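You operate a simulated robot arm through the tools that you are given. There is no shell and no other tool. Be economical: measure what you need, move in short steps, check, and stop when the job is done.

The job below is to be done with a simulated two-armed robot. You get a single attempt, and the scene is never put back.

## Task
Fetch the tube rack from the low bench beside the small reactor and set it on the top of the trolley. Take the white band beaker and leave it on the top of the trolley. Take the white cup marked "No 20" from the low bench by the controller and leave it on top of the long carton. Put the purple band beaker on the glassware bench top away on the low bench beside the small reactor. Take the dish from the glassware bench top and put it on top of the tubing reel there. Put the green cylinder from the bench end by the drying cabinet on the top of the drying cabinet and the yellow cylinder on the top of the fridge. Do these in any order. Set down upright: tube rack, white band beaker, white cup, purple band beaker, cylinder.

The check looks at the end state, three seconds after you hand in, the way a careful person would. Anything else that was tipped, shoved, dropped, spilled or broken makes it a failure.

## Robot
Two 7-joint arms with two-finger parallel grippers on one trunk, on a base that drives. Base frame: it is fixed to the floor where the robot stands at the start and does not move with it; the origin is under the middle of the robot, x ahead of it, y to its left, z up; the surface under the hand at the start is at about z = 800. Readings come in mm, degrees, newtons and seconds.
The left shoulder is at the start at [48, 101, 1085], the right one opposite. With the tool pointing down near the work surface each hand reaches from about 240 to 540 mm from the robot's upright axis, wherever it stands, measured 20 degrees to its own side. Places, roughly: cylinder [-4000, -1500, 1000]; dish (7x7x2 cm) [-3400, -1500, 900]; long carton [500, 500, 750]; low bench beside the small reactor [700, 200, 800]; purple band beaker [-3250, -1500, 1000]; top of the drying cabinet [-4500, -1600, 1200]; top of the fridge [-1900, 300, 1300]; top of the trolley [-600, 3600, 900]; tube rack (16x5x8 cm) [500, -100, 800]; tubing reel (8x8x5 cm) [-3300, -1600, 900]; white band beaker [500, 250, 750]; white cup [500, -1500, 750]. Payload 2.4 kg a hand.
Tool frame (each hand has its own): the origin (TCP) lies between the finger pads and is the grasp point; the fingertips stand 24 mm ahead of it; z points along the fingers, y is the line along which they close. Largest opening 68 mm; finger width 17, thickness 10; the body of the gripper, 40 by 70 mm, starts 41 mm behind the TCP.
Orientation is that of the tool frame in the base frame, as a unit quaternion [w, x, y, z]. With the fingers straight down and closing along the base's y, the tool's x points along the base's -x, its y along +y and its z along -z.

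## Interface
- The arms move only by the tool jog_arm. It takes "left_motion", "right_motion" or both (then of equal length, played together; a hand with none holds still); each is a list of rows, each an object of numbers (a shift or turn left out is 0, a gripper value left out holds the last): "hand": the closure in counts, from 0 (fully open) to 255 (shut); "tx", "ty", "tz": the shift along the tool's x, y, z in mm; "rx", "ry", "rz": the turn, a rotation vector about the tool's x, y, z in degrees. In form: [{"hand": .., "tx": .., "ty": .., "tz": .., "rx": .., "ry": .., "rz": ..}, ...]. A call has 1 to 12 rows; each row shifts and turns the commanded pose from where the row before left it, along the tool's axes as they then stand. Rows are played at 5 a second. More than 50 mm and 8.6 degrees between two rows, or a gripper value outside its range, and nothing of the call is played. A pose out of reach is approached as far as the arm can. The call stops where the force on the tool passes 40 N (or 10 N more than at its start, if that is more) or the arm is blocked; 0.2 s more then pass. The fingers move at their own pace (about 72 mm/s each) and stop on an object; they squeeze with about 26 N. The grip force told is the motor's: it shows also when the fingers shut on nothing. Time passes only in rows, and 0.2 s behind the last, so rows that do not move let the fingers close. The reply holds the time, the measured pose of the TCP, the force on the tool along the base axes, the opening and the grip force, in the units named above and with some noise, with the torque about the TCP (base axes, N m) and any sound that the robot's microphone picked up.
- Cameras (640 x 400 px; columns grow to the right, rows downward): "scene" is now at [133.6, 20.2, 1259.3]; the picture's right is [0.13, -0.99, 0.00], its down [-0.51, -0.07, -0.86] and it looks along [0.85, 0.11, -0.51] (base axes); focal length 214 px, centre (320, 200). "left" rides on the left gripper at [84, -11, -75] in its tool frame; the picture's right is [0.13, 0.99, 0.00], its down [-0.60, 0.08, -0.79] and it looks along [-0.79, 0.10, 0.61] (tool axes); focal length 251 px, centre (320, 200). "right" rides on the right gripper at [84, 11, -75] in its tool frame; the picture's right is [-0.13, 0.99, 0.00], its down [-0.60, -0.08, -0.79] and it looks along [-0.79, -0.10, 0.61] (tool axes); focal length 251 px, centre (320, 200).
- get_image(camera): a new picture of that camera. No time passes.
- lift_body(by): slides the trunk up (or, below 0, down) by that many mm; the arms and the scene camera ride with it, the base frame stays. It gives what a move gives, with no picture.
- base_move(legs): drives the robot by 1 to 6 legs, each [ahead, left, turn to the left] in mm, mm and degrees, along the robot's own axes; the way and the turn of a leg run together, so that a leg with both is an arc; at most 1500 mm and 180 degrees a leg. The arms and the cameras ride along, it lands a little off, and it stops where it bumps. It gives what a move gives.
- turn_head(pan, tilt): turns the head with the scene camera to pan (to the left, within 86 degrees either way) and tilt (down, from -29 to 69), counted from straight ahead of the robot. It gives what a move gives.
- pixel_to_xyz(camera, pixels): for up to 12 pixels [column, row] of the newest picture of that camera ("zoom" is the newest enlarged one), the place [x, y, z] in the base frame of the surface seen there, good to about 2 mm, but the place of the scene camera against the robot may be out by one fixed shift of up to 18 mm in any direction. No time passes.
- close_up(camera, box): a new picture of the part [left, top, right, bottom] of that camera's present view, enlarged. No time passes.
- close_job(): hands the job in; it is judged then, once.

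Work in short steps. Measure before you move; look again where a grasp or a placing could have gone wrong, and mend it. You have 138 turns and 180 pictures in all, those below and enlarged ones among them. Open the grippers and draw the arms clear of the work before you hand the job in, unless the task says otherwise.

The tools are called after "Request:" by a JSON object that holds its "method" and its "body". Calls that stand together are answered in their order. jog_arm: Moves the arms, as the interface text tells. Its arguments: {"type":"object","properties":{"left_motion":{"type":"array","items":{"type":"object","properties":{"hand":{"type":"number"},"tx":{"type":"number"},"ty":{"type":"number"},"tz":{"type":"number"},"rx":{"type":"number"},"ry":{"type":"number"},"rz":{"type":"number"}}}},"right_motion":{"type":"array","items":{"type":"object","properties":{"hand":{"type":"number"},"tx":{"type":"number"},"ty":{"type":"number"},"tz":{"type":"number"},"rx":{"type":"number"},"ry":{"type":"number"},"rz":{"type":"number"}}}}},"required":[]} The other tools are called the same way: lift_body (by) slides the trunk up or down; base_move (legs) drives the base; turn_head (pan, tilt) turns the head that bears the scene camera; get_image (camera) takes a picture; pixel_to_xyz (camera, pixels) gives the place of the surface under pixels of a picture; close_up (camera, box) takes an enlarged picture of a part of a camera's view; close_job () hands the job in.

At the start:

```text
t: 0.0
left_position: [258.0, 298.6, 1057.9]
left_tcp_rot: [0.0, 0.0, 1.0, 0.0]
left_ft_force: [-0.2, 0.4, -0.8]
left_moment: [0.0, 0.02, -0.01]
left_finger_gap: 68.2
left_grasp_force: 0.0
right_position: [375.7, -22.0, 1152.4]
right_tcp_rot: [0.0, 0.001, 1.0, 0.0]
right_ft_force: [0.1, 0.3, 0.0]
right_moment: [-0.03, 0.01, 0.04]
right_finger_gap: 68.1
right_grasp_force: 0.0
trunk travel left (down, up): [-300.0, 550.0]
robot x, y, heading: [0.3, 1.0, -0.1]
head pan, tilt: [7.3, 30.8]
```

scene: 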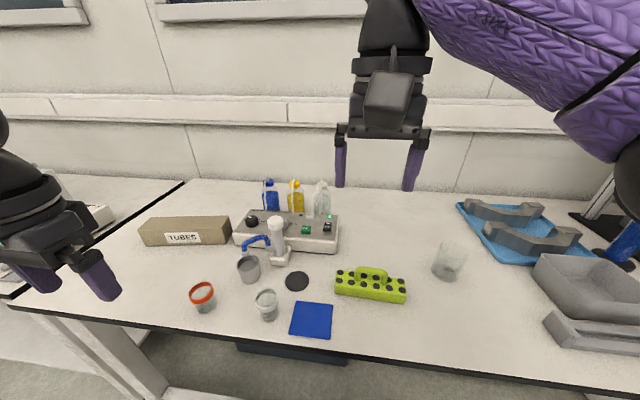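
right: 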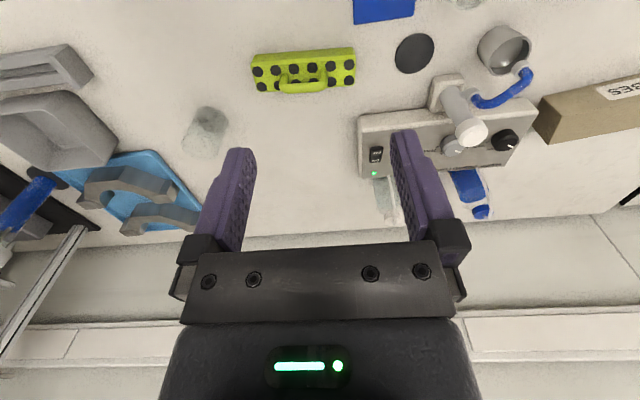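
left: 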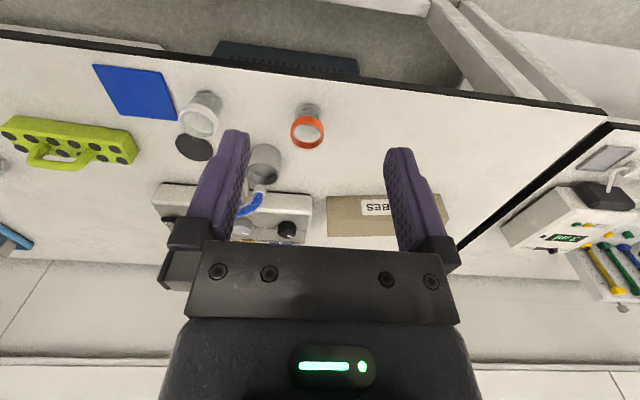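

The scene shows the green rack near (370,285), beakers at (203,295) and (267,303), and the carton at (185,230). I enlarge the view and measure these.

Request:
{"method": "close_up", "body": {"camera": "scene", "box": [130, 170, 450, 370]}}

Request:
{"method": "pixel_to_xyz", "body": {"camera": "scene", "pixels": [[203, 300], [267, 296], [266, 312], [370, 285], [372, 272], [338, 272], [405, 280], [185, 225], [220, 218], [150, 222], [312, 318], [450, 260]]}}

```text
2.00 times, centred on (290, 270) of scene
```

zoom: 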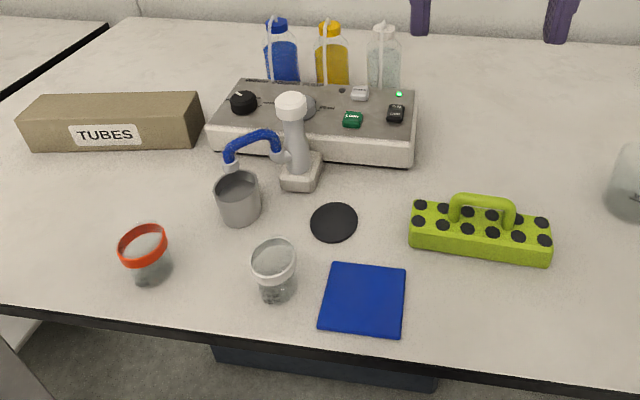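

```text
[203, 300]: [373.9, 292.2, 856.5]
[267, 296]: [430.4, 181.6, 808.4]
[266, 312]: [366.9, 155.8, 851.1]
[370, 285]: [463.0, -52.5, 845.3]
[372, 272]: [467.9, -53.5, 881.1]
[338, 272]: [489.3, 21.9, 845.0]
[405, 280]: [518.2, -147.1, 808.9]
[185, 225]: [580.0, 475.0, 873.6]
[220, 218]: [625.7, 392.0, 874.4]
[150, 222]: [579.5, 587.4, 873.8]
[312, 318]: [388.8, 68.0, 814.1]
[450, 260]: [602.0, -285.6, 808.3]
```

I measure the same objects through the hand cameras to find the scene camera's fixed shift.

Request:
{"method": "pixel_to_xyz", "body": {"camera": "left", "pixels": [[198, 108], [198, 122], [185, 120], [213, 120], [205, 95], [350, 207], [332, 200], [130, 90], [95, 66], [175, 115], [260, 110], [60, 150]]}}

Request:
{"method": "pixel_to_xyz", "body": {"camera": "right", "pixels": [[303, 60], [303, 88], [252, 60], [352, 55], [258, 85], [353, 80], [360, 5], [200, 60]]}}

Request:
{"method": "close_up", "body": {"camera": "left", "box": [80, 40, 340, 200]}}

Request:
{"method": "close_up", "body": {"camera": "right", "box": [220, 20, 380, 120]}}

```text
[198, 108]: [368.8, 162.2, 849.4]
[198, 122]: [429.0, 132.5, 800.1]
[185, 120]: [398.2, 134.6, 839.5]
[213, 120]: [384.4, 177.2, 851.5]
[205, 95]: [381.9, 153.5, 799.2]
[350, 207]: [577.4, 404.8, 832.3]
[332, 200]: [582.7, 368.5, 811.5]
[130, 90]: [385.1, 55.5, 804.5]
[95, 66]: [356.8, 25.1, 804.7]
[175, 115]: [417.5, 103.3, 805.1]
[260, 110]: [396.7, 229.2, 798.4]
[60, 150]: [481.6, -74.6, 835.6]
```

```text
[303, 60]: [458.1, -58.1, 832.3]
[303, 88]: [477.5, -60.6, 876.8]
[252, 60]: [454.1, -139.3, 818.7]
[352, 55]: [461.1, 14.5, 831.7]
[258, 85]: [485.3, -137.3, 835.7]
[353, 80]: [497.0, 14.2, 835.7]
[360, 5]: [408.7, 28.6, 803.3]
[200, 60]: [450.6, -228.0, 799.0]
```

```text
2.46 times, centred on (210, 120) of left
```

zoom: 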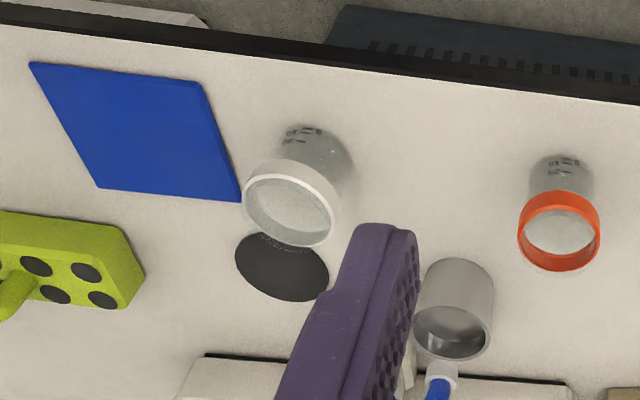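

```text
4.00 times, centred on (300, 70) of right
```

zoom: 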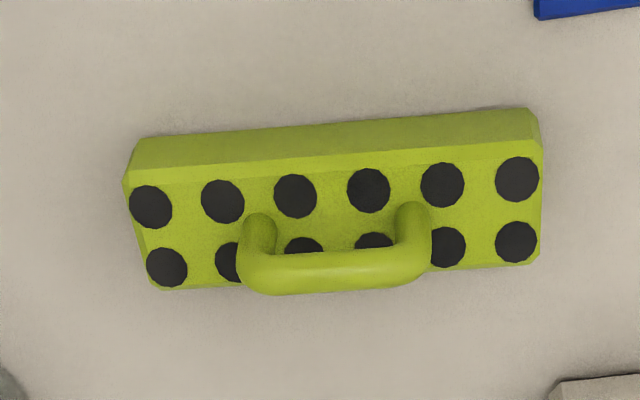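

Bench top is at about z=799 by the hand cameras, so the scene camera reads about 8 mm high. I measure the rack handle, and then take a finer look at the beaker rim.

Request:
{"method": "pixel_to_xyz", "body": {"camera": "zoom", "pixels": [[255, 275], [290, 279], [335, 279], [375, 276], [418, 268], [150, 205], [165, 268], [517, 180], [516, 242]]}}

Request:
{"method": "close_up", "body": {"camera": "left", "box": [160, 80, 240, 130]}}

```text
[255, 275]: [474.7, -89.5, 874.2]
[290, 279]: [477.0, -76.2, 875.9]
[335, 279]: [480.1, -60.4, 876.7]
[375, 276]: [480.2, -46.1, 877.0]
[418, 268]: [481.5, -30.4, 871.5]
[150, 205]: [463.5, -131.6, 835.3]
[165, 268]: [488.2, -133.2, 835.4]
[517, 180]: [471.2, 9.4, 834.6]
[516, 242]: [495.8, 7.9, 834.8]
```

```text
8.00 times, centred on (200, 105) of left
```

zoom: 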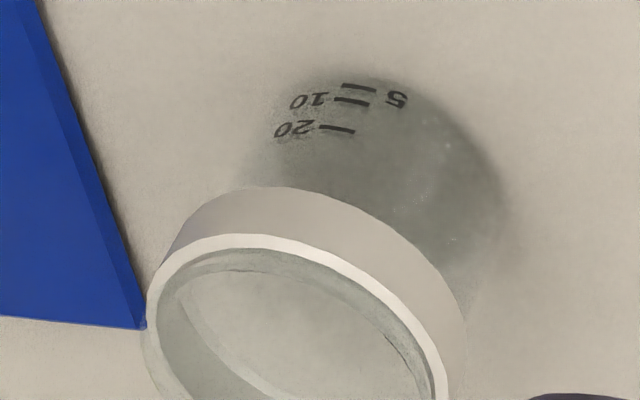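

Now the rim points of the beaker.

Request:
{"method": "pixel_to_xyz", "body": {"camera": "zoom", "pixels": [[262, 240], [155, 300], [350, 280], [430, 360], [150, 350], [440, 395], [380, 100], [330, 120]]}}

Request:
{"method": "pixel_to_xyz", "body": {"camera": "left", "pixels": [[198, 138], [205, 136], [190, 136], [178, 128], [217, 132]]}}

```text
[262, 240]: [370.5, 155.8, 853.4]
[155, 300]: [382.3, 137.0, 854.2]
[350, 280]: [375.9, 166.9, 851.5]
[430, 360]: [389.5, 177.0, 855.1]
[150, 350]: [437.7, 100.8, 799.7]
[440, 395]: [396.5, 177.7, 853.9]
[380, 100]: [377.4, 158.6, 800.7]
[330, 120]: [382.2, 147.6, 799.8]
```

```text
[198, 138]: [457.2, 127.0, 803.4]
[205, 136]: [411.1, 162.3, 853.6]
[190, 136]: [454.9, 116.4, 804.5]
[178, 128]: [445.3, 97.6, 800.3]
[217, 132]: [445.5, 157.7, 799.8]
```

Beaker centre is about (391,156), diameter 43, rim z 854; rack handle centre is about (479,-60,877), skewed 3°. I move the left hand above the beaker while the right hand turns to straddle the handle.

Request:
{"method": "jog_arm", "body": {"left_motion": [{"hand": 0, "tx": -12.1, "ty": -12.9, "tz": 10}, {"tx": -12.1, "ty": -12.9, "tz": 10}, {"tx": -12.1, "ty": -12.9, "tz": 10}, {"tx": -12.1, "ty": -12.9, "tz": 10}, {"tx": -12.1, "ty": -12.9, "tz": 10}, {"tx": -12.1, "ty": -12.9, "tz": 10}, {"tx": -12.1, "ty": -12.9, "tz": 10}, {"tx": -12.1, "ty": -12.9, "tz": 10}, {"tx": -12.1, "ty": -12.9, "tz": 10}, {"tx": -12.1, "ty": -12.9, "tz": 10}, {"tx": -12.1, "ty": -12.9, "tz": 10}], "right_motion": [{"hand": 0, "rz": -7.89}, {"rz": -7.89}, {"rz": -7.89}, {"rz": -7.89}, {"rz": -7.89}, {"rz": -7.89}, {"rz": -7.89}, {"rz": -7.89}, {"rz": -7.89}, {"rz": -7.89}, {"rz": -7.89}]}}

Request:
{"method": "get_image", "body": {"camera": "left"}}

Request:
{"method": "get_image", "body": {"camera": "right"}}

```text
t: 2.4
left_position: [391.8, 158.1, 947.5]
left_tcp_rot: [0.0, 0.0, 1.0, 0.0]
left_ft_force: [0.6, -0.3, -0.4]
left_moment: [-0.01, -0.02, -0.07]
left_finger_gap: 67.8
left_grasp_force: 0.1
right_position: [279.3, -4.8, 1106.2]
right_tcp_rot: [0.001, -0.688, 0.726, 0.001]
right_ft_force: [0.4, 0.4, 0.1]
right_moment: [-0.01, -0.01, -0.02]
right_finger_gap: 68.1
right_grasp_force: 0.1
right hand out of reach, approached as far as the arm can: row 7, 8, 9, 10, 11
trunk travel left (down, up): [-300.0, 550.0]
robot x, y, heading: [-3.8, 1.3, 0.3]
head pan, tilt: [7.3, 30.8]
```

```text
172 pictures are left
```

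left: 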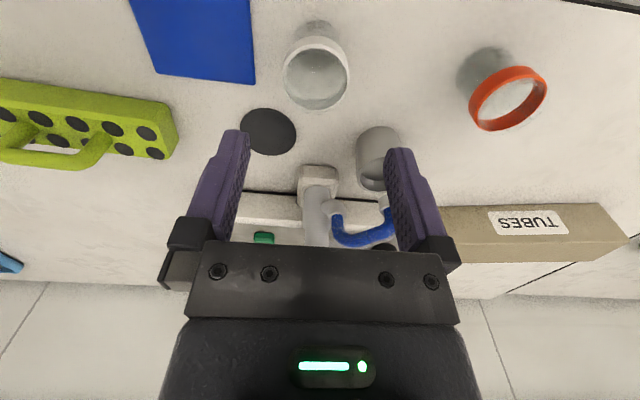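

```text
171 pictures are left
```

right: 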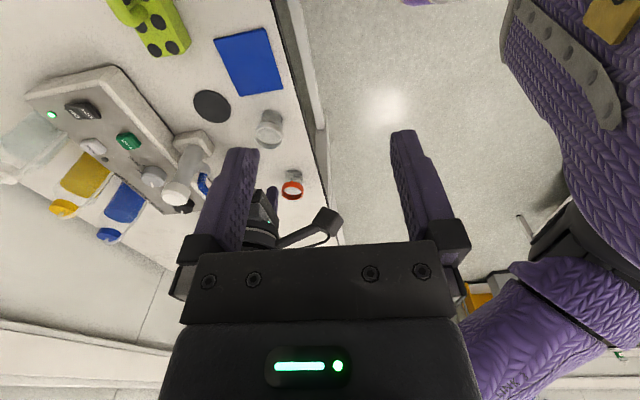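

Left hand is centred over the beaker (column ~317). I lower it onto the beaker and close, while the right hand comes down to a height where its reach is better.

Request:
{"method": "jog_arm", "body": {"left_motion": [{"tz": 30}, {"tz": 30}, {"tz": 30, "ty": -1}, {"tz": 29}, {}, {"hand": 255}, {}, {}, {}], "right_motion": [{"tz": 20}, {"tz": 20}, {"tz": 20}, {"tz": 20}, {"tz": 20}, {"tz": 20}, {"tz": 20}, {"tz": 20}, {}]}}

Request:
{"method": "get_image", "body": {"camera": "left"}}

```text
t: 4.4
left_position: [389.1, 159.8, 831.2]
left_tcp_rot: [0.0, 0.001, 1.0, 0.0]
left_ft_force: [0.4, 0.6, 0.0]
left_moment: [0.01, -0.01, 0.0]
left_finger_gap: 45.4
left_grasp_force: 25.4
left hand out of reach, approached as far as the arm can: row 4
right_position: [279.6, -5.8, 946.6]
right_tcp_rot: [0.0, -0.687, 0.727, 0.0]
right_ft_force: [0.0, 0.4, -0.1]
right_moment: [-0.01, -0.05, -0.06]
right_finger_gap: 67.9
right_grasp_force: 0.1
trunk travel left (down, up): [-300.0, 550.0]
robot x, y, heading: [-0.3, -4.1, -0.2]
head pan, tilt: [7.3, 30.8]
```

```text
170 pictures are left
```

left: 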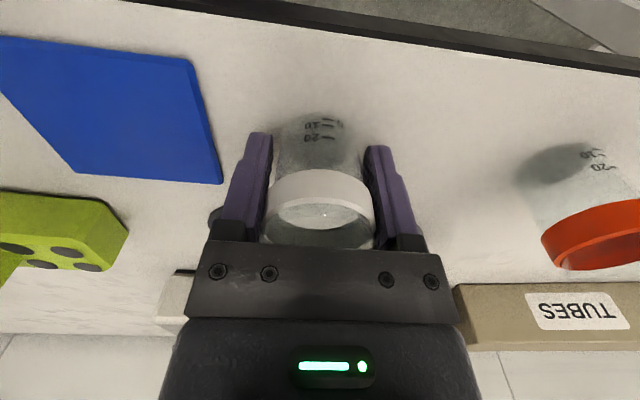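

Beaker gripped at 45 mm. I lift it and move the right hand above the rack handle.

Request:
{"method": "jog_arm", "body": {"left_motion": [{"tz": -25}, {"tz": -25}, {"tz": -25}, {"tz": -25}, {"tz": -20}, {}, {}], "right_motion": [{"ty": -33.8, "tx": 7.2}, {"ty": -33.8, "tx": 7.2}, {"ty": -33.8, "tx": 7.2}, {"ty": -33.8, "tx": 7.2}, {"ty": -33.8, "tx": 7.2}, {"ty": -33.8, "tx": 7.2}, {}]}}

Request:
{"method": "get_image", "body": {"camera": "right"}}

Request:
{"method": "get_image", "body": {"camera": "left"}}

```text
t: 6.0
left_position: [389.6, 158.9, 951.9]
left_tcp_rot: [0.001, -0.001, 1.0, -0.001]
left_ft_force: [-1.0, 1.0, -0.3]
left_moment: [0.03, -0.02, -0.01]
left_finger_gap: 45.5
left_grasp_force: 26.0
right_position: [290.2, -8.3, 945.5]
right_tcp_rot: [0.0, -0.687, 0.727, 0.0]
right_ft_force: [-0.4, -0.7, -0.3]
right_moment: [-0.01, -0.01, 0.03]
right_finger_gap: 67.9
right_grasp_force: 0.0
right hand out of reach, approached as far as the arm can: row 1, 2, 3, 4, 5, 6
trunk travel left (down, up): [-300.0, 550.0]
robot x, y, heading: [-4.4, -2.2, -0.0]
head pan, tilt: [7.3, 30.8]
```

```text
169 pictures are left
```

right: 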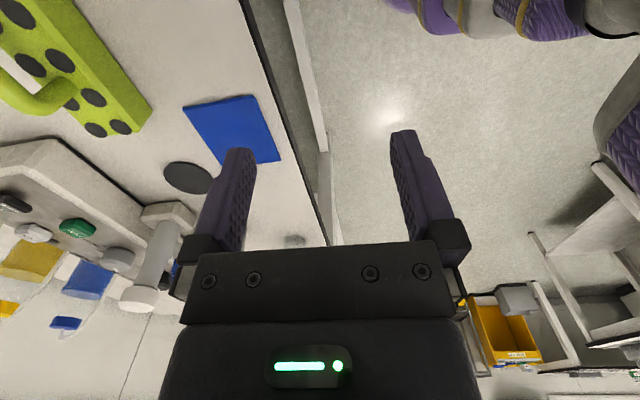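

```text
168 pictures are left
```

left: 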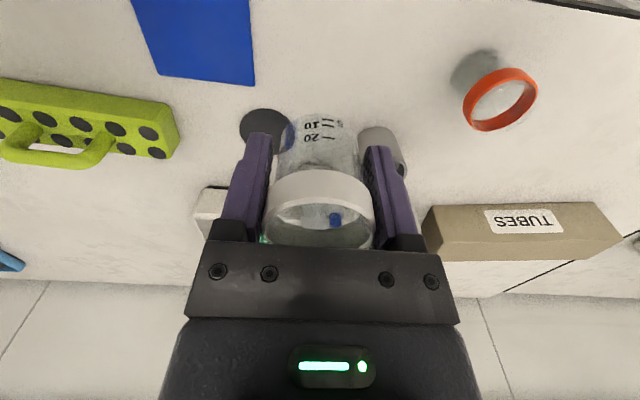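

That rotation sense runs into the wrist limit. I turn the right hand back to neutral and on the other way.

Request:
{"method": "jog_arm", "body": {"right_motion": [{"rz": 8.5}, {"rz": 8.5}, {"rz": 8.5}, {"rz": 8.5}, {"rz": 8.5}, {"rz": 8.5}, {"rz": 8.5}, {"rz": 8.5}, {"rz": 8.5}, {"rz": 8.5}, {"rz": 8.5}]}}

Request:
{"method": "jog_arm", "body": {"right_motion": [{"rz": 8.0, "tx": -8}, {"rz": 8.0}, {"rz": 8.0}, {"rz": 8.0}, {"rz": 8.0}, {"rz": 8.0}, {"rz": 8.0}, {"rz": 8.0}, {"rz": 8.0}, {"rz": 8.0}, {"rz": 6.5}, {}]}}

```text
t: 8.4
left_position: [388.9, 158.5, 951.7]
left_tcp_rot: [0.0, 0.0, 1.0, 0.0]
left_ft_force: [-0.6, 0.1, 0.5]
left_moment: [0.03, -0.02, 0.04]
left_finger_gap: 45.6
left_grasp_force: 26.2
right_position: [290.9, -7.4, 946.0]
right_tcp_rot: [0.0, 0.06, 0.998, 0.0]
right_ft_force: [0.4, 0.3, -1.2]
right_moment: [0.03, -0.02, -0.03]
right_finger_gap: 68.3
right_grasp_force: 0.0
trunk travel left (down, up): [-300.0, 550.0]
robot x, y, heading: [0.3, 1.2, 0.1]
head pan, tilt: [7.3, 30.8]
```

```text
t: 11.0
left_position: [388.8, 159.3, 951.3]
left_tcp_rot: [0.0, 0.0, 1.0, -0.001]
left_ft_force: [-0.2, 0.5, -0.6]
left_moment: [0.0, 0.01, 0.03]
left_finger_gap: 45.5
left_grasp_force: 25.7
right_position: [297.9, -10.1, 945.0]
right_tcp_rot: [0.0, 0.727, 0.687, 0.0]
right_ft_force: [0.6, 0.3, -0.1]
right_moment: [-0.01, 0.0, -0.03]
right_finger_gap: 68.0
right_grasp_force: 0.0
trunk travel left (down, up): [-300.0, 550.0]
robot x, y, heading: [0.7, 0.1, 0.3]
head pan, tilt: [7.3, 30.8]
```

Orientation reached without limits. I move over the handle.

Request:
{"method": "jog_arm", "body": {"right_motion": [{"ty": 36.7, "tx": -7.9}, {"ty": 36.7, "tx": -7.9}, {"ty": 36.7, "tx": -7.9}, {"ty": 36.7, "tx": -7.9}, {"ty": 36.7, "tx": -7.9}, {}]}}

Request:
{"method": "get_image", "body": {"camera": "right"}}

```text
t: 12.4
left_position: [388.5, 159.4, 951.6]
left_tcp_rot: [0.0, 0.0, 1.0, 0.0]
left_ft_force: [0.3, 0.3, -0.5]
left_moment: [0.01, 0.01, 0.01]
left_finger_gap: 45.4
left_grasp_force: 26.2
right_position: [479.9, -57.8, 943.8]
right_tcp_rot: [0.0, 0.726, 0.688, 0.0]
right_ft_force: [0.1, -0.5, -0.1]
right_moment: [0.01, 0.01, 0.01]
right_finger_gap: 68.2
right_grasp_force: 0.1
trunk travel left (down, up): [-300.0, 550.0]
robot x, y, heading: [0.0, -1.4, -0.0]
head pan, tilt: [7.3, 30.8]
```

```text
167 pictures are left
```

right: 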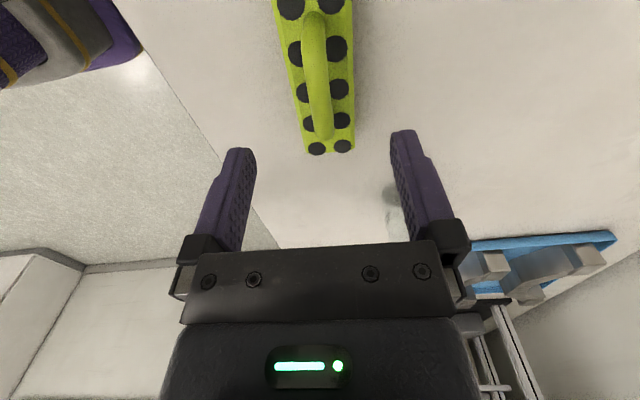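

I check the handle location against the hand from this view before descending.

Request:
{"method": "pixel_to_xyz", "body": {"camera": "right", "pixels": [[316, 30], [317, 70], [321, 110], [313, 148], [345, 146]]}}

```text
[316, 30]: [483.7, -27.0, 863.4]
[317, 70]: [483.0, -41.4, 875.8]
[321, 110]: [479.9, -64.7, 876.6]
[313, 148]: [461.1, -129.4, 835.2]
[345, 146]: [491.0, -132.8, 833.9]
```

Handle matches. I lower 74 mm and close.

Request:
{"method": "jog_arm", "body": {"right_motion": [{"tz": 25}, {"tz": 25}, {"tz": 24}, {}, {"hand": 255}, {}, {}, {}]}}

Request:
{"method": "get_image", "body": {"camera": "right"}}

```text
t: 14.2
left_position: [388.6, 158.9, 951.2]
left_tcp_rot: [-0.001, -0.001, 1.0, 0.0]
left_ft_force: [0.2, -0.1, -0.4]
left_moment: [0.02, 0.01, -0.03]
left_finger_gap: 45.5
left_grasp_force: 25.9
right_position: [478.6, -59.9, 868.7]
right_tcp_rot: [0.0, 0.726, 0.687, -0.001]
right_ft_force: [0.6, 0.3, -0.5]
right_moment: [0.01, -0.03, 0.0]
right_finger_gap: 13.2
right_grasp_force: 26.1
trunk travel left (down, up): [-300.0, 550.0]
robot x, y, heading: [-3.4, 3.8, -0.3]
head pan, tilt: [7.3, 30.8]
```

```text
166 pictures are left
```

right: 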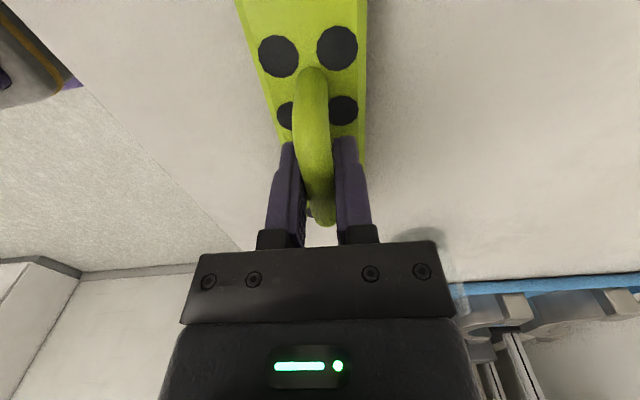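

Handle gripped at 13 mm. I lift the rack 110 mm and check.

Request:
{"method": "jog_arm", "body": {"right_motion": [{"tz": -20}, {"tz": -30}, {"tz": -30}, {"tz": -30}, {}, {}]}}

Request:
{"method": "get_image", "body": {"camera": "scene"}}

```text
t: 15.6
left_position: [388.8, 158.0, 951.9]
left_tcp_rot: [0.0, 0.001, 1.0, 0.0]
left_ft_force: [0.1, 0.4, -0.3]
left_moment: [0.0, -0.03, 0.03]
left_finger_gap: 45.4
left_grasp_force: 26.1
right_position: [476.1, -60.2, 980.0]
right_tcp_rot: [-0.001, 0.727, 0.687, 0.0]
right_ft_force: [0.6, 0.3, -2.0]
right_moment: [0.0, -0.02, 0.01]
right_finger_gap: 13.2
right_grasp_force: 25.7
trunk travel left (down, up): [-300.0, 550.0]
robot x, y, heading: [-3.0, -4.5, -0.0]
head pan, tilt: [7.3, 30.8]
```

```text
165 pictures are left
```

scene: 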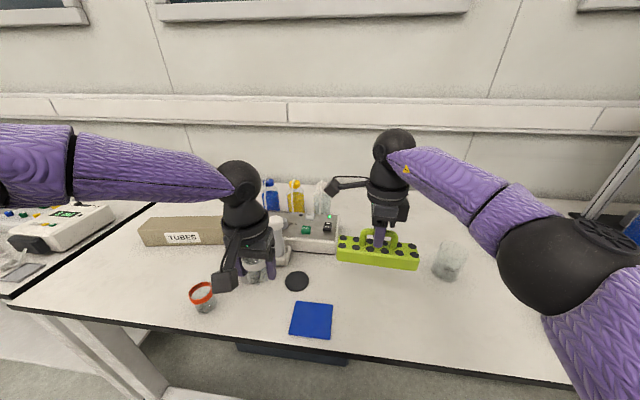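

Rack is held upright. Before driving I look left and right with the head.

Request:
{"method": "turn_head", "body": {"pan": 80, "tilt": 25}}

Request:
{"method": "get_image", "body": {"camera": "scene"}}

Request:
{"method": "turn_head", "body": {"pan": -80, "tilt": 25}}

Request:
{"method": "get_image", "body": {"camera": "scene"}}

```text
t: 17.1
left_position: [389.1, 158.7, 951.6]
left_tcp_rot: [0.0, 0.001, 1.0, 0.0]
left_ft_force: [0.5, -0.7, -0.5]
left_moment: [0.04, 0.01, 0.0]
left_finger_gap: 45.3
left_grasp_force: 26.0
right_position: [477.4, -60.9, 981.1]
right_tcp_rot: [0.0, 0.727, 0.687, 0.0]
right_ft_force: [0.0, -0.7, -2.1]
right_moment: [0.01, 0.01, 0.01]
right_finger_gap: 13.3
right_grasp_force: 26.1
trunk travel left (down, up): [-300.0, 550.0]
robot x, y, heading: [-2.1, -3.5, -0.1]
head pan, tilt: [80.0, 25.0]
```

```text
164 pictures are left
```

scene: 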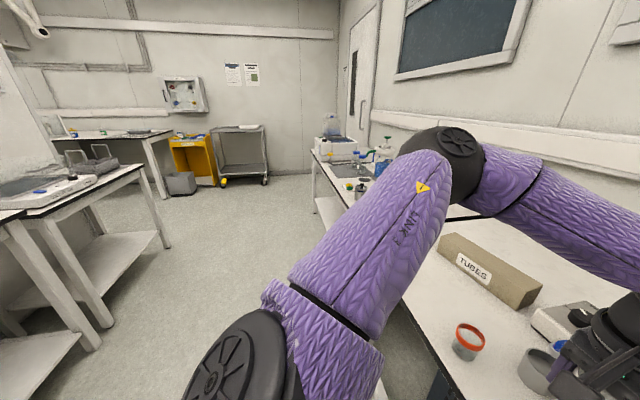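

```text
t: 19.5
left_position: [388.6, 158.6, 951.8]
left_tcp_rot: [0.0, 0.0, 1.0, 0.0]
left_ft_force: [-0.2, -1.5, -0.2]
left_moment: [-0.01, -0.01, 0.01]
left_finger_gap: 45.4
left_grasp_force: 26.1
right_position: [476.4, -61.6, 980.3]
right_tcp_rot: [0.0, 0.727, 0.687, 0.0]
right_ft_force: [0.0, 0.2, -1.3]
right_moment: [-0.01, 0.01, 0.02]
right_finger_gap: 13.2
right_grasp_force: 25.7
trunk travel left (down, up): [-300.0, 550.0]
robot x, y, heading: [0.4, 0.9, -0.1]
head pan, tilt: [-80.0, 25.0]
```

```text
163 pictures are left
```

scene: 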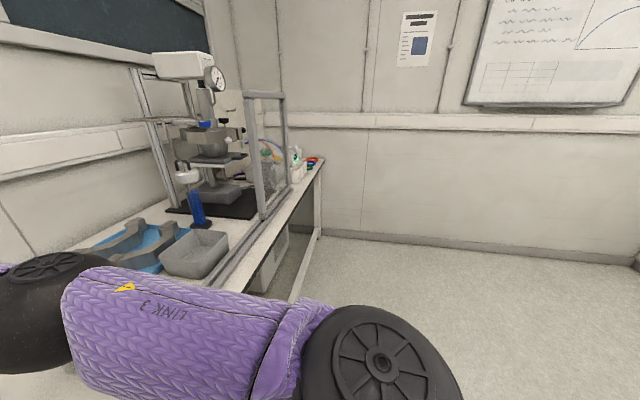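

The trolley is ahead of the left view at (240,150). I look again to the left and measure aisle width and trolley.

Request:
{"method": "turn_head", "body": {"pan": 86, "tilt": 25}}

Request:
{"method": "get_image", "body": {"camera": "scene"}}

Request:
{"method": "pixel_to_xyz", "body": {"camera": "scene", "pixels": [[165, 215], [110, 320], [150, 165], [60, 180], [260, 128], [300, 130], [265, 180], [295, 180], [350, 170], [200, 290], [220, 185]]}}

```text
t: 22.0
left_position: [388.9, 159.3, 953.4]
left_tcp_rot: [0.0, 0.001, 1.0, 0.0]
left_ft_force: [-0.3, -0.8, -1.1]
left_moment: [0.0, 0.02, -0.01]
left_finger_gap: 45.6
left_grasp_force: 25.9
right_position: [476.1, -59.7, 980.6]
right_tcp_rot: [0.0, 0.726, 0.688, 0.0]
right_ft_force: [-0.2, -0.2, -1.1]
right_moment: [0.0, 0.03, 0.03]
right_finger_gap: 13.1
right_grasp_force: 26.3
trunk travel left (down, up): [-300.0, 550.0]
robot x, y, heading: [0.0, 0.0, -0.1]
head pan, tilt: [85.9, 25.0]
```

```text
162 pictures are left
```

scene: 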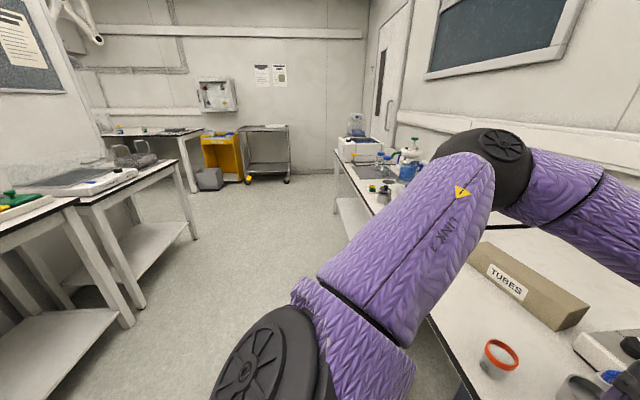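

```text
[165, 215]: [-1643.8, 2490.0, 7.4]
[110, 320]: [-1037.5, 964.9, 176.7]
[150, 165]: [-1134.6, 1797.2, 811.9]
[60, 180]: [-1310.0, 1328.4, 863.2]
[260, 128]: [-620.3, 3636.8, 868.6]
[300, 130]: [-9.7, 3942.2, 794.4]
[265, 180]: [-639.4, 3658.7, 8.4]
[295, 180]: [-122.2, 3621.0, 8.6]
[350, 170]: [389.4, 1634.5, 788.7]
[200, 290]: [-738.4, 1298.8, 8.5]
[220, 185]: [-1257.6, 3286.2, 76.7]
```

The aisle runs from x≈-1000 to 350. I back off, turn left to face +y and drive up the aisle, then look.

Request:
{"method": "base_move", "body": {"legs": [[-380, 0, 0], [0, 0, 90], [1400, 150, 0]]}}

Request:
{"method": "turn_head", "body": {"pan": 0, "tilt": 25}}

Request:
{"method": "get_image", "body": {"camera": "scene"}}

Request:
{"method": "pixel_to_xyz", "body": {"camera": "scene", "pixels": [[300, 180], [340, 180], [320, 165], [320, 200], [280, 190], [380, 190]]}}

```text
t: 35.0
left_position: [-688.6, 1804.7, 951.6]
left_tcp_rot: [0.001, -0.706, 0.708, 0.0]
left_ft_force: [-0.1, 0.0, 0.0]
left_moment: [0.01, 0.0, -0.04]
left_finger_gap: 45.8
left_grasp_force: 26.4
right_position: [-468.5, 1893.2, 980.9]
right_tcp_rot: [0.001, 0.029, 1.0, 0.0]
right_ft_force: [-0.1, 0.6, -1.2]
right_moment: [0.02, -0.02, 0.0]
right_finger_gap: 13.4
right_grasp_force: 26.0
trunk travel left (down, up): [-300.0, 550.0]
robot x, y, heading: [-532.7, 1415.5, 89.9]
head pan, tilt: [85.9, 25.0]
```

```text
t: 36.6
left_position: [-688.7, 1805.6, 951.8]
left_tcp_rot: [0.001, -0.707, 0.708, 0.0]
left_ft_force: [-0.2, -0.3, -0.4]
left_moment: [0.02, -0.02, 0.02]
left_finger_gap: 45.5
left_grasp_force: 26.0
right_position: [-468.8, 1892.9, 980.5]
right_tcp_rot: [-0.001, 0.029, 1.0, 0.0]
right_ft_force: [0.1, -0.3, -1.5]
right_moment: [-0.04, -0.02, -0.01]
right_finger_gap: 13.1
right_grasp_force: 26.2
trunk travel left (down, up): [-300.0, 550.0]
robot x, y, heading: [-529.6, 1415.2, 89.7]
head pan, tilt: [0.0, 25.0]
```

```text
161 pictures are left
```

scene: 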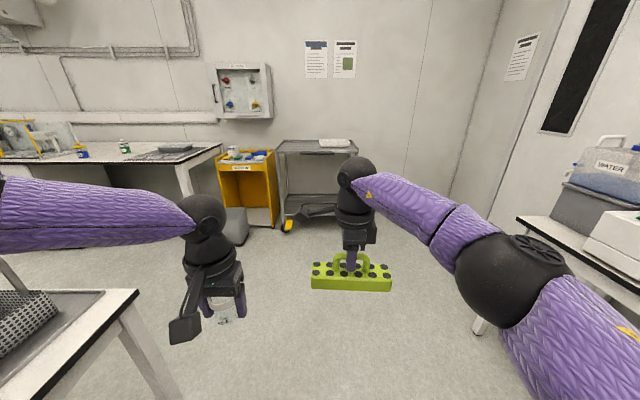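

```text
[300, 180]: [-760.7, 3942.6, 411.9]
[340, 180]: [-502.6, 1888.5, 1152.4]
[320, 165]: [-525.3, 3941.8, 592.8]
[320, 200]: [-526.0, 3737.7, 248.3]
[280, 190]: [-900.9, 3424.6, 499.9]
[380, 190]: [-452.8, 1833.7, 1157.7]
```

The trolley's top spans about x -900 to -300 with a white pad on it. I drive 1200 mm nearer and look at its top.

Request:
{"method": "base_move", "body": {"legs": [[1300, 30, 0]]}}

Request:
{"method": "turn_head", "body": {"pan": 0, "tilt": 30}}

Request:
{"method": "get_image", "body": {"camera": "scene"}}

Request:
{"method": "pixel_to_xyz", "body": {"camera": "scene", "pixels": [[240, 220], [290, 220], [300, 200], [320, 210], [400, 170], [340, 150], [230, 180], [380, 155], [420, 160], [260, 250]]}}

```text
t: 43.1
left_position: [-710.9, 3102.0, 952.7]
left_tcp_rot: [0.0, -0.705, 0.709, -0.001]
left_ft_force: [0.4, 0.1, -0.7]
left_moment: [0.01, 0.04, 0.0]
left_finger_gap: 45.4
left_grasp_force: 26.3
right_position: [-490.1, 3187.9, 981.5]
right_tcp_rot: [-0.001, 0.032, 0.999, 0.0]
right_ft_force: [-0.3, 0.8, -2.4]
right_moment: [-0.02, 0.03, -0.02]
right_finger_gap: 13.1
right_grasp_force: 25.7
trunk travel left (down, up): [-300.0, 550.0]
robot x, y, heading: [-556.3, 2708.6, 89.4]
head pan, tilt: [0.0, 25.0]
```

```text
t: 43.7
left_position: [-709.5, 3102.5, 951.9]
left_tcp_rot: [0.0, -0.705, 0.709, 0.0]
left_ft_force: [-0.5, -0.7, -1.7]
left_moment: [0.0, -0.01, 0.0]
left_finger_gap: 45.5
left_grasp_force: 26.5
right_position: [-490.6, 3188.3, 980.2]
right_tcp_rot: [0.0, 0.032, 0.999, -0.001]
right_ft_force: [-0.8, -0.3, -0.5]
right_moment: [0.0, -0.03, -0.02]
right_finger_gap: 13.0
right_grasp_force: 25.9
trunk travel left (down, up): [-300.0, 550.0]
robot x, y, heading: [-557.2, 2712.6, 89.4]
head pan, tilt: [0.0, 30.0]
```

```text
160 pictures are left
```

scene: 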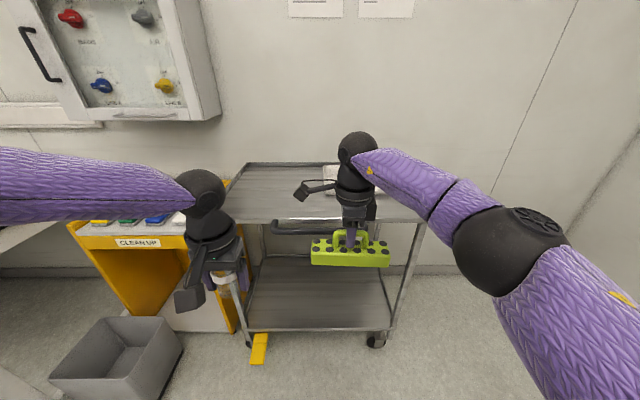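

```text
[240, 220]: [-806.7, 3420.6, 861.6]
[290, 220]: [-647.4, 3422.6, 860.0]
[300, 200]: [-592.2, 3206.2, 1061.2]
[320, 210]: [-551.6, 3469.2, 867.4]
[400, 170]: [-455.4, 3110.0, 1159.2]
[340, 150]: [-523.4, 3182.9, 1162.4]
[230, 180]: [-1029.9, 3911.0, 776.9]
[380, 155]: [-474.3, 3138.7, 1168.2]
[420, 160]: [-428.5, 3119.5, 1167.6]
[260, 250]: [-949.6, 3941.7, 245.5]
```

I measure the front of the trolley: handle bar (300,227), yellow wedge (258,350), and wheels.

Request:
{"method": "pixel_to_xyz", "body": {"camera": "scene", "pixels": [[300, 227], [280, 229], [330, 232], [258, 360], [262, 338], [248, 345], [377, 340], [250, 190], [290, 180], [330, 172], [420, 225], [245, 160]]}}

Request:
{"method": "close_up", "body": {"camera": "scene", "box": [200, 150, 440, 300]}}

```text
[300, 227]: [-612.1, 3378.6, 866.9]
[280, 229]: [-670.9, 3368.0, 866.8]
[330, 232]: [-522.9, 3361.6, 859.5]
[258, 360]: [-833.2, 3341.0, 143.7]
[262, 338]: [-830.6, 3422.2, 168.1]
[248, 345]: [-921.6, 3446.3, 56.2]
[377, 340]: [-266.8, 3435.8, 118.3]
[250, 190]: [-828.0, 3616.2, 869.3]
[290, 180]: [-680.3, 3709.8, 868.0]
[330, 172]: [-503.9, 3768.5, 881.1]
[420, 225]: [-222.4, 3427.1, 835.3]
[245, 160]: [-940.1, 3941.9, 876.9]
```

```text
2.67 times, centred on (320, 225) of scene
```

zoom: 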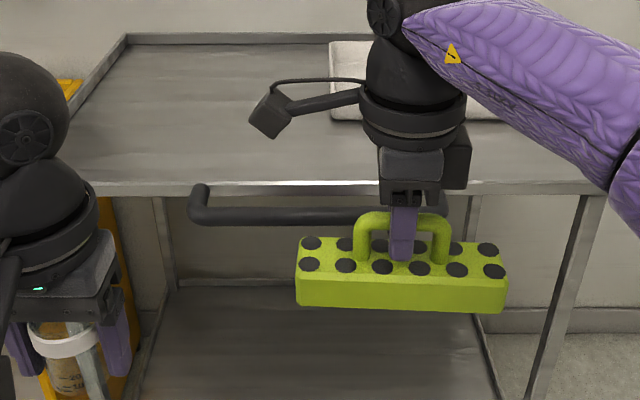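

Front handle bar reaches y≈3365 and the brake pedal y≈3340. I drive 325 mm on, keeping the base clear; payload bottoms at ~910 clear the ~860 top.

Request:
{"method": "base_move", "body": {"legs": [[325, 0, 0.5]]}}

Request:
{"method": "turn_head", "body": {"pan": 0, "tilt": 45}}

Request:
{"method": "get_image", "body": {"camera": "scene"}}

Request:
{"method": "get_image", "body": {"camera": "left"}}

Request:
{"method": "get_image", "body": {"camera": "right"}}

```text
t: 45.9
left_position: [-710.7, 3433.0, 950.6]
left_tcp_rot: [-0.001, -0.706, 0.708, 0.0]
left_ft_force: [0.8, 0.1, -0.3]
left_moment: [0.01, 0.0, 0.0]
left_finger_gap: 45.4
left_grasp_force: 25.8
right_position: [-491.6, 3519.9, 980.6]
right_tcp_rot: [0.0, 0.029, 1.0, -0.001]
right_ft_force: [0.5, -0.4, -2.2]
right_moment: [-0.01, 0.02, 0.0]
right_finger_gap: 13.3
right_grasp_force: 25.7
trunk travel left (down, up): [-300.0, 550.0]
robot x, y, heading: [-555.2, 3041.3, 89.9]
head pan, tilt: [0.0, 30.0]
```

```text
t: 46.7
left_position: [-710.9, 3432.6, 951.0]
left_tcp_rot: [-0.001, -0.706, 0.708, 0.0]
left_ft_force: [0.2, 0.0, -0.4]
left_moment: [-0.02, 0.02, -0.02]
left_finger_gap: 45.3
left_grasp_force: 26.0
right_position: [-490.9, 3520.5, 980.9]
right_tcp_rot: [0.0, 0.029, 1.0, 0.0]
right_ft_force: [-0.6, -0.4, -1.1]
right_moment: [-0.02, -0.01, 0.01]
right_finger_gap: 13.3
right_grasp_force: 26.2
trunk travel left (down, up): [-300.0, 550.0]
robot x, y, heading: [-552.9, 3043.7, 89.8]
head pan, tilt: [0.0, 45.0]
```

```text
158 pictures are left
```

scene: 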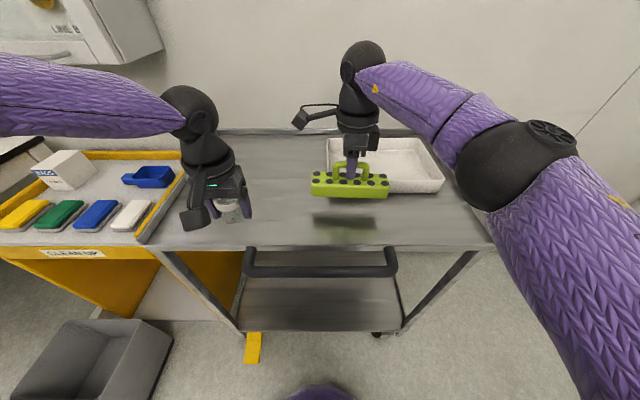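

```text
157 pictures are left
```

left: 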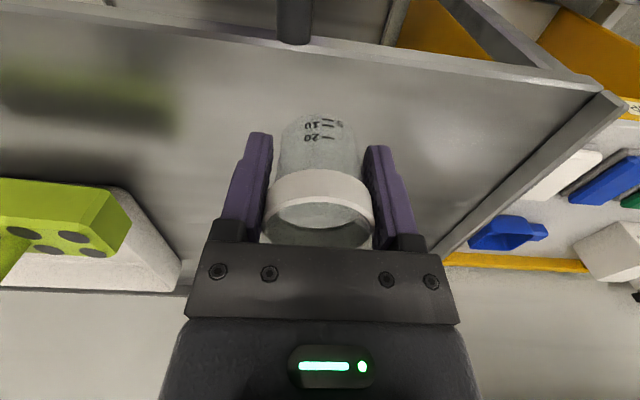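

```text
156 pictures are left
```

right: 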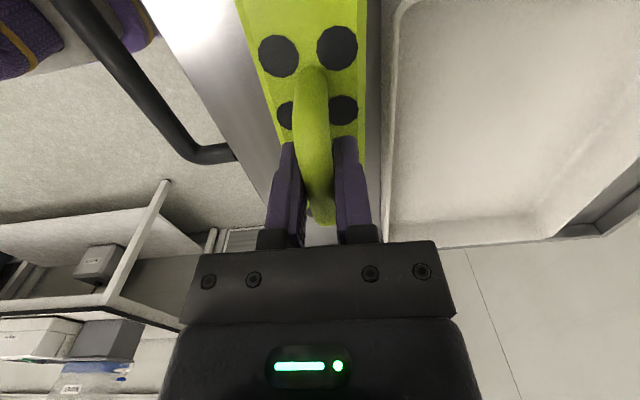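

The white thing is a tray; I measure its front edge and the top height from the hand cameras.

Request:
{"method": "pixel_to_xyz", "body": {"camera": "right", "pixels": [[390, 190], [388, 60], [225, 100], [265, 210], [376, 100], [398, 30], [210, 60]]}}

Request:
{"method": "pixel_to_xyz", "body": {"camera": "left", "pixels": [[400, 100], [320, 55], [450, 140], [200, 100], [180, 255], [140, 60], [500, 200]]}}

Request:
{"method": "pixel_to_xyz", "body": {"camera": "scene", "pixels": [[290, 220], [350, 220], [440, 185], [330, 140], [250, 245], [300, 250], [430, 230]]}}

```text
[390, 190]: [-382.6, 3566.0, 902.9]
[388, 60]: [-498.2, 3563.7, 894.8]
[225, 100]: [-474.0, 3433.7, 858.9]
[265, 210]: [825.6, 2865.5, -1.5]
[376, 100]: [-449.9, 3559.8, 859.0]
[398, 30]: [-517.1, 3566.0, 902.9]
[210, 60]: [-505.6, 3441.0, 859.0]
```

```text
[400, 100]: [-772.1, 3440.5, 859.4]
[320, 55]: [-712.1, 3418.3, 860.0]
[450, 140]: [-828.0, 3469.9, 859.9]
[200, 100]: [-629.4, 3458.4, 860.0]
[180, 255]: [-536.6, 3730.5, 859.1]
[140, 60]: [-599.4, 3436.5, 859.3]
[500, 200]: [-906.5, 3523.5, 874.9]
```

```text
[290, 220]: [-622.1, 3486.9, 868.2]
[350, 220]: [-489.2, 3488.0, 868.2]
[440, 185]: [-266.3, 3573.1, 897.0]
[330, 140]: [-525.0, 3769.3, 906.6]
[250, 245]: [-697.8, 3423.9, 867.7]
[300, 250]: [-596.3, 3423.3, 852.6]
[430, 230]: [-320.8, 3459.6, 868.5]
```

Top is z=859.5 and the tray front is at y≈3564. I set the rack at y≈3500 and the beaker at y≈3505, lowering both to just contact.

Request:
{"method": "jog_arm", "body": {"left_motion": [{"tx": -25}, {"tx": -25}, {"tx": -22}, {"tz": 15}, {"tz": 15}, {"tz": 15}, {"tz": 10}, {"tz": 3}, {}], "right_motion": [{"ty": -10}, {"ty": -10}, {}, {"tz": 15}, {"tz": 15}, {"tz": 12}, {"tz": 5}, {"tz": 2.5}, {}]}}

Request:
{"method": "get_image", "body": {"camera": "scene"}}

Request:
{"method": "get_image", "body": {"camera": "left"}}

```text
t: 48.7
left_position: [-723.6, 3482.5, 898.0]
left_tcp_rot: [0.0, -0.706, 0.708, 0.001]
left_ft_force: [0.7, -0.2, -0.2]
left_moment: [0.0, 0.0, 0.01]
left_finger_gap: 45.7
left_grasp_force: 25.2
left hand out of reach, approached as far as the arm can: row 3, 5, 6, 7
right_position: [-492.3, 3499.6, 931.1]
right_tcp_rot: [-0.001, 0.028, 1.0, -0.001]
right_ft_force: [0.2, 0.5, -2.8]
right_moment: [0.02, -0.03, 0.03]
right_finger_gap: 13.2
right_grasp_force: 26.5
trunk travel left (down, up): [-300.0, 550.0]
robot x, y, heading: [-554.3, 3046.9, 89.7]
head pan, tilt: [0.0, 45.0]
```

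```text
155 pictures are left
```

scene: 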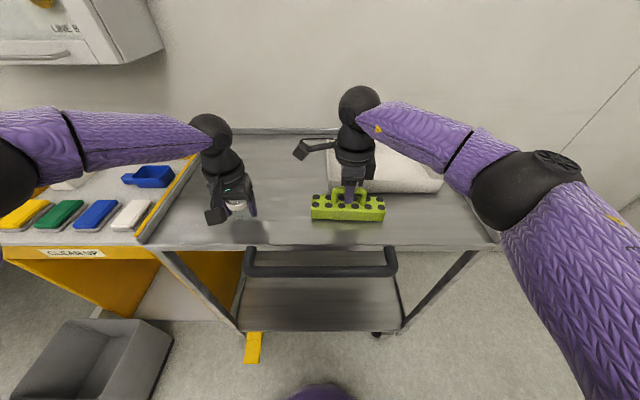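

```text
154 pictures are left
```

left: 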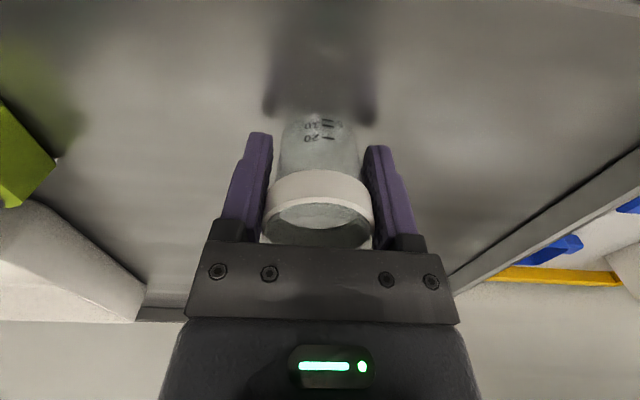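

Right is ~1.5 mm from contact, left ~6 mm. I finish both descents and open the right hand.

Request:
{"method": "jog_arm", "body": {"left_motion": [{"tx": 3, "tz": 3}, {"tz": 2.5}, {}, {}, {}, {}], "right_motion": [{"tz": 1}, {"tz": 0.8}, {}, {"hand": 0}, {}, {}]}}

```text
t: 50.1
left_position: [-723.7, 3479.8, 891.8]
left_tcp_rot: [0.0, -0.706, 0.708, 0.0]
left_ft_force: [-0.7, -0.6, -0.4]
left_moment: [0.0, 0.04, 0.01]
left_finger_gap: 45.6
left_grasp_force: 26.1
right_position: [-492.5, 3499.9, 929.2]
right_tcp_rot: [0.0, 0.029, 1.0, 0.0]
right_ft_force: [0.9, 0.5, -0.6]
right_moment: [0.01, 0.0, 0.02]
right_finger_gap: 67.7
right_grasp_force: 0.2
trunk travel left (down, up): [-300.0, 550.0]
robot x, y, heading: [-553.7, 3042.8, 89.8]
head pan, tilt: [0.0, 45.0]
```

Right has released. I lower the left another mm, open, and raise both hands straight up.

Request:
{"method": "jog_arm", "body": {"left_motion": [{"tz": 0.8}, {}, {"hand": 0}, {}, {}, {"tz": -25}, {"tz": -35}, {"tz": -35}, {}], "right_motion": [{}, {"tz": -15}, {"tz": -25}, {"tz": -35}, {"tz": -35}, {}, {}, {}, {}]}}

Request:
{"method": "get_image", "body": {"camera": "scene"}}

Request:
{"method": "get_image", "body": {"camera": "left"}}

```text
t: 52.1
left_position: [-723.3, 3479.6, 986.9]
left_tcp_rot: [0.0, -0.707, 0.707, 0.0]
left_ft_force: [0.2, 0.4, -0.5]
left_moment: [0.0, 0.03, -0.02]
left_finger_gap: 68.0
left_grasp_force: 0.1
right_position: [-491.1, 3501.5, 1039.2]
right_tcp_rot: [0.0, 0.029, 1.0, 0.0]
right_ft_force: [0.2, 0.1, -0.2]
right_moment: [0.02, 0.0, 0.0]
right_finger_gap: 68.0
right_grasp_force: 0.1
trunk travel left (down, up): [-300.0, 550.0]
robot x, y, heading: [-551.6, 3044.9, 90.0]
head pan, tilt: [0.0, 45.0]
```

```text
153 pictures are left
```

scene: 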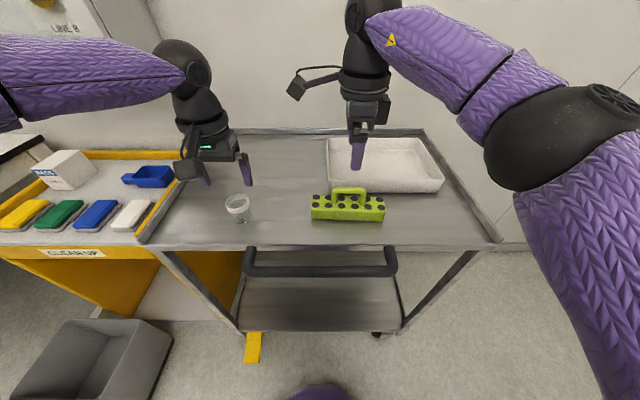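

```text
152 pictures are left
```

left: 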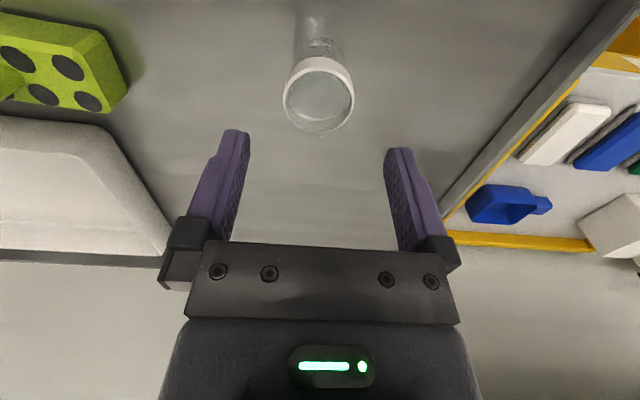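

Both stand upright on the trolley. I turn the right hand back to neutral and draw both hands in, then reverse down the aisle.

Request:
{"method": "jog_arm", "body": {"left_motion": [{"tz": -15}, {"tx": 20}, {"tx": 20}, {"tx": 20}, {"tx": 20}, {}, {}, {}, {}, {}, {}], "right_motion": [{"rz": -8.5}, {"rz": -8.5}, {"rz": -8.5}, {"rz": -8.5}, {"rz": -8.5}, {"rz": -8.5}, {"rz": -8.5}, {"rz": -8.5}, {"rz": -8.5}, {"rz": -8.5}, {"rz": -8.2}]}}

Request:
{"method": "base_move", "body": {"legs": [[-1500, -100, 0], [-1400, -50, 0]]}}

Request:
{"method": "turn_head", "body": {"pan": -86, "tilt": 25}}

Request:
{"method": "get_image", "body": {"camera": "scene"}}

Request:
{"method": "turn_head", "body": {"pan": 86, "tilt": 20}}

Request:
{"method": "get_image", "body": {"camera": "scene"}}

```text
t: 54.5
left_position: [-725.5, 3400.0, 1001.6]
left_tcp_rot: [-0.001, -0.707, 0.707, 0.0]
left_ft_force: [-0.1, -0.4, 0.1]
left_moment: [0.04, 0.01, -0.04]
left_finger_gap: 68.1
left_grasp_force: 0.0
right_position: [-491.3, 3501.0, 1039.0]
right_tcp_rot: [-0.001, 0.707, -0.707, 0.0]
right_ft_force: [-0.3, 0.5, 0.1]
right_moment: [0.02, 0.01, 0.03]
right_finger_gap: 68.1
right_grasp_force: 0.0
trunk travel left (down, up): [-300.0, 550.0]
robot x, y, heading: [-551.4, 3046.1, 90.1]
head pan, tilt: [0.0, 45.0]
```

```text
refused: leg 1 is longer than a leg can be; nothing moved
```

```text
t: 56.1
left_position: [-723.6, 3400.5, 1002.7]
left_tcp_rot: [-0.001, 0.707, -0.707, 0.001]
left_ft_force: [-0.3, 0.9, 0.7]
left_moment: [-0.02, -0.04, -0.06]
left_finger_gap: 67.9
left_grasp_force: 0.0
right_position: [-492.2, 3498.5, 1041.1]
right_tcp_rot: [0.0, -0.707, 0.708, 0.0]
right_ft_force: [-0.9, 0.0, 0.8]
right_moment: [0.05, -0.01, -0.02]
right_finger_gap: 68.1
right_grasp_force: 0.0
trunk travel left (down, up): [-300.0, 550.0]
robot x, y, heading: [-551.9, 3046.5, 89.9]
head pan, tilt: [-85.9, 25.0]
```

```text
151 pictures are left
```

scene: 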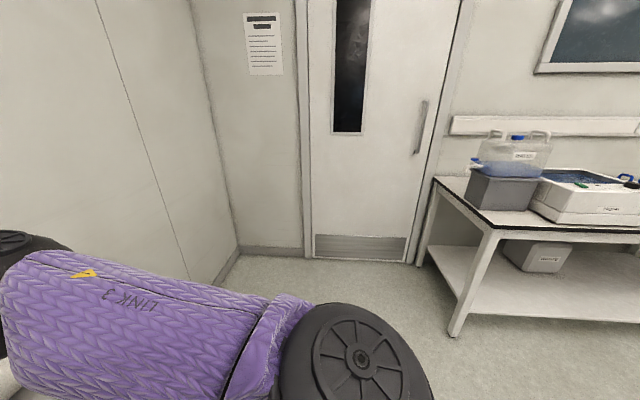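

```text
t: 58.7
left_position: [-725.0, 3399.9, 1003.0]
left_tcp_rot: [0.0, -0.706, 0.708, 0.0]
left_ft_force: [0.5, 0.0, 0.3]
left_moment: [-0.03, -0.03, -0.01]
left_finger_gap: 68.1
left_grasp_force: 0.0
right_position: [-492.5, 3499.6, 1040.0]
right_tcp_rot: [0.0, -0.707, 0.707, 0.0]
right_ft_force: [0.3, 0.3, 0.6]
right_moment: [0.01, 0.01, 0.02]
right_finger_gap: 68.1
right_grasp_force: 0.1
trunk travel left (down, up): [-300.0, 550.0]
robot x, y, heading: [-554.0, 3047.0, 90.0]
head pan, tilt: [85.9, 20.0]
```

```text
150 pictures are left
```

scene: 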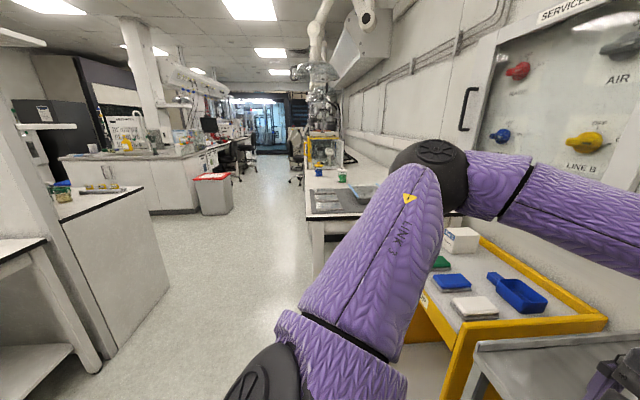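

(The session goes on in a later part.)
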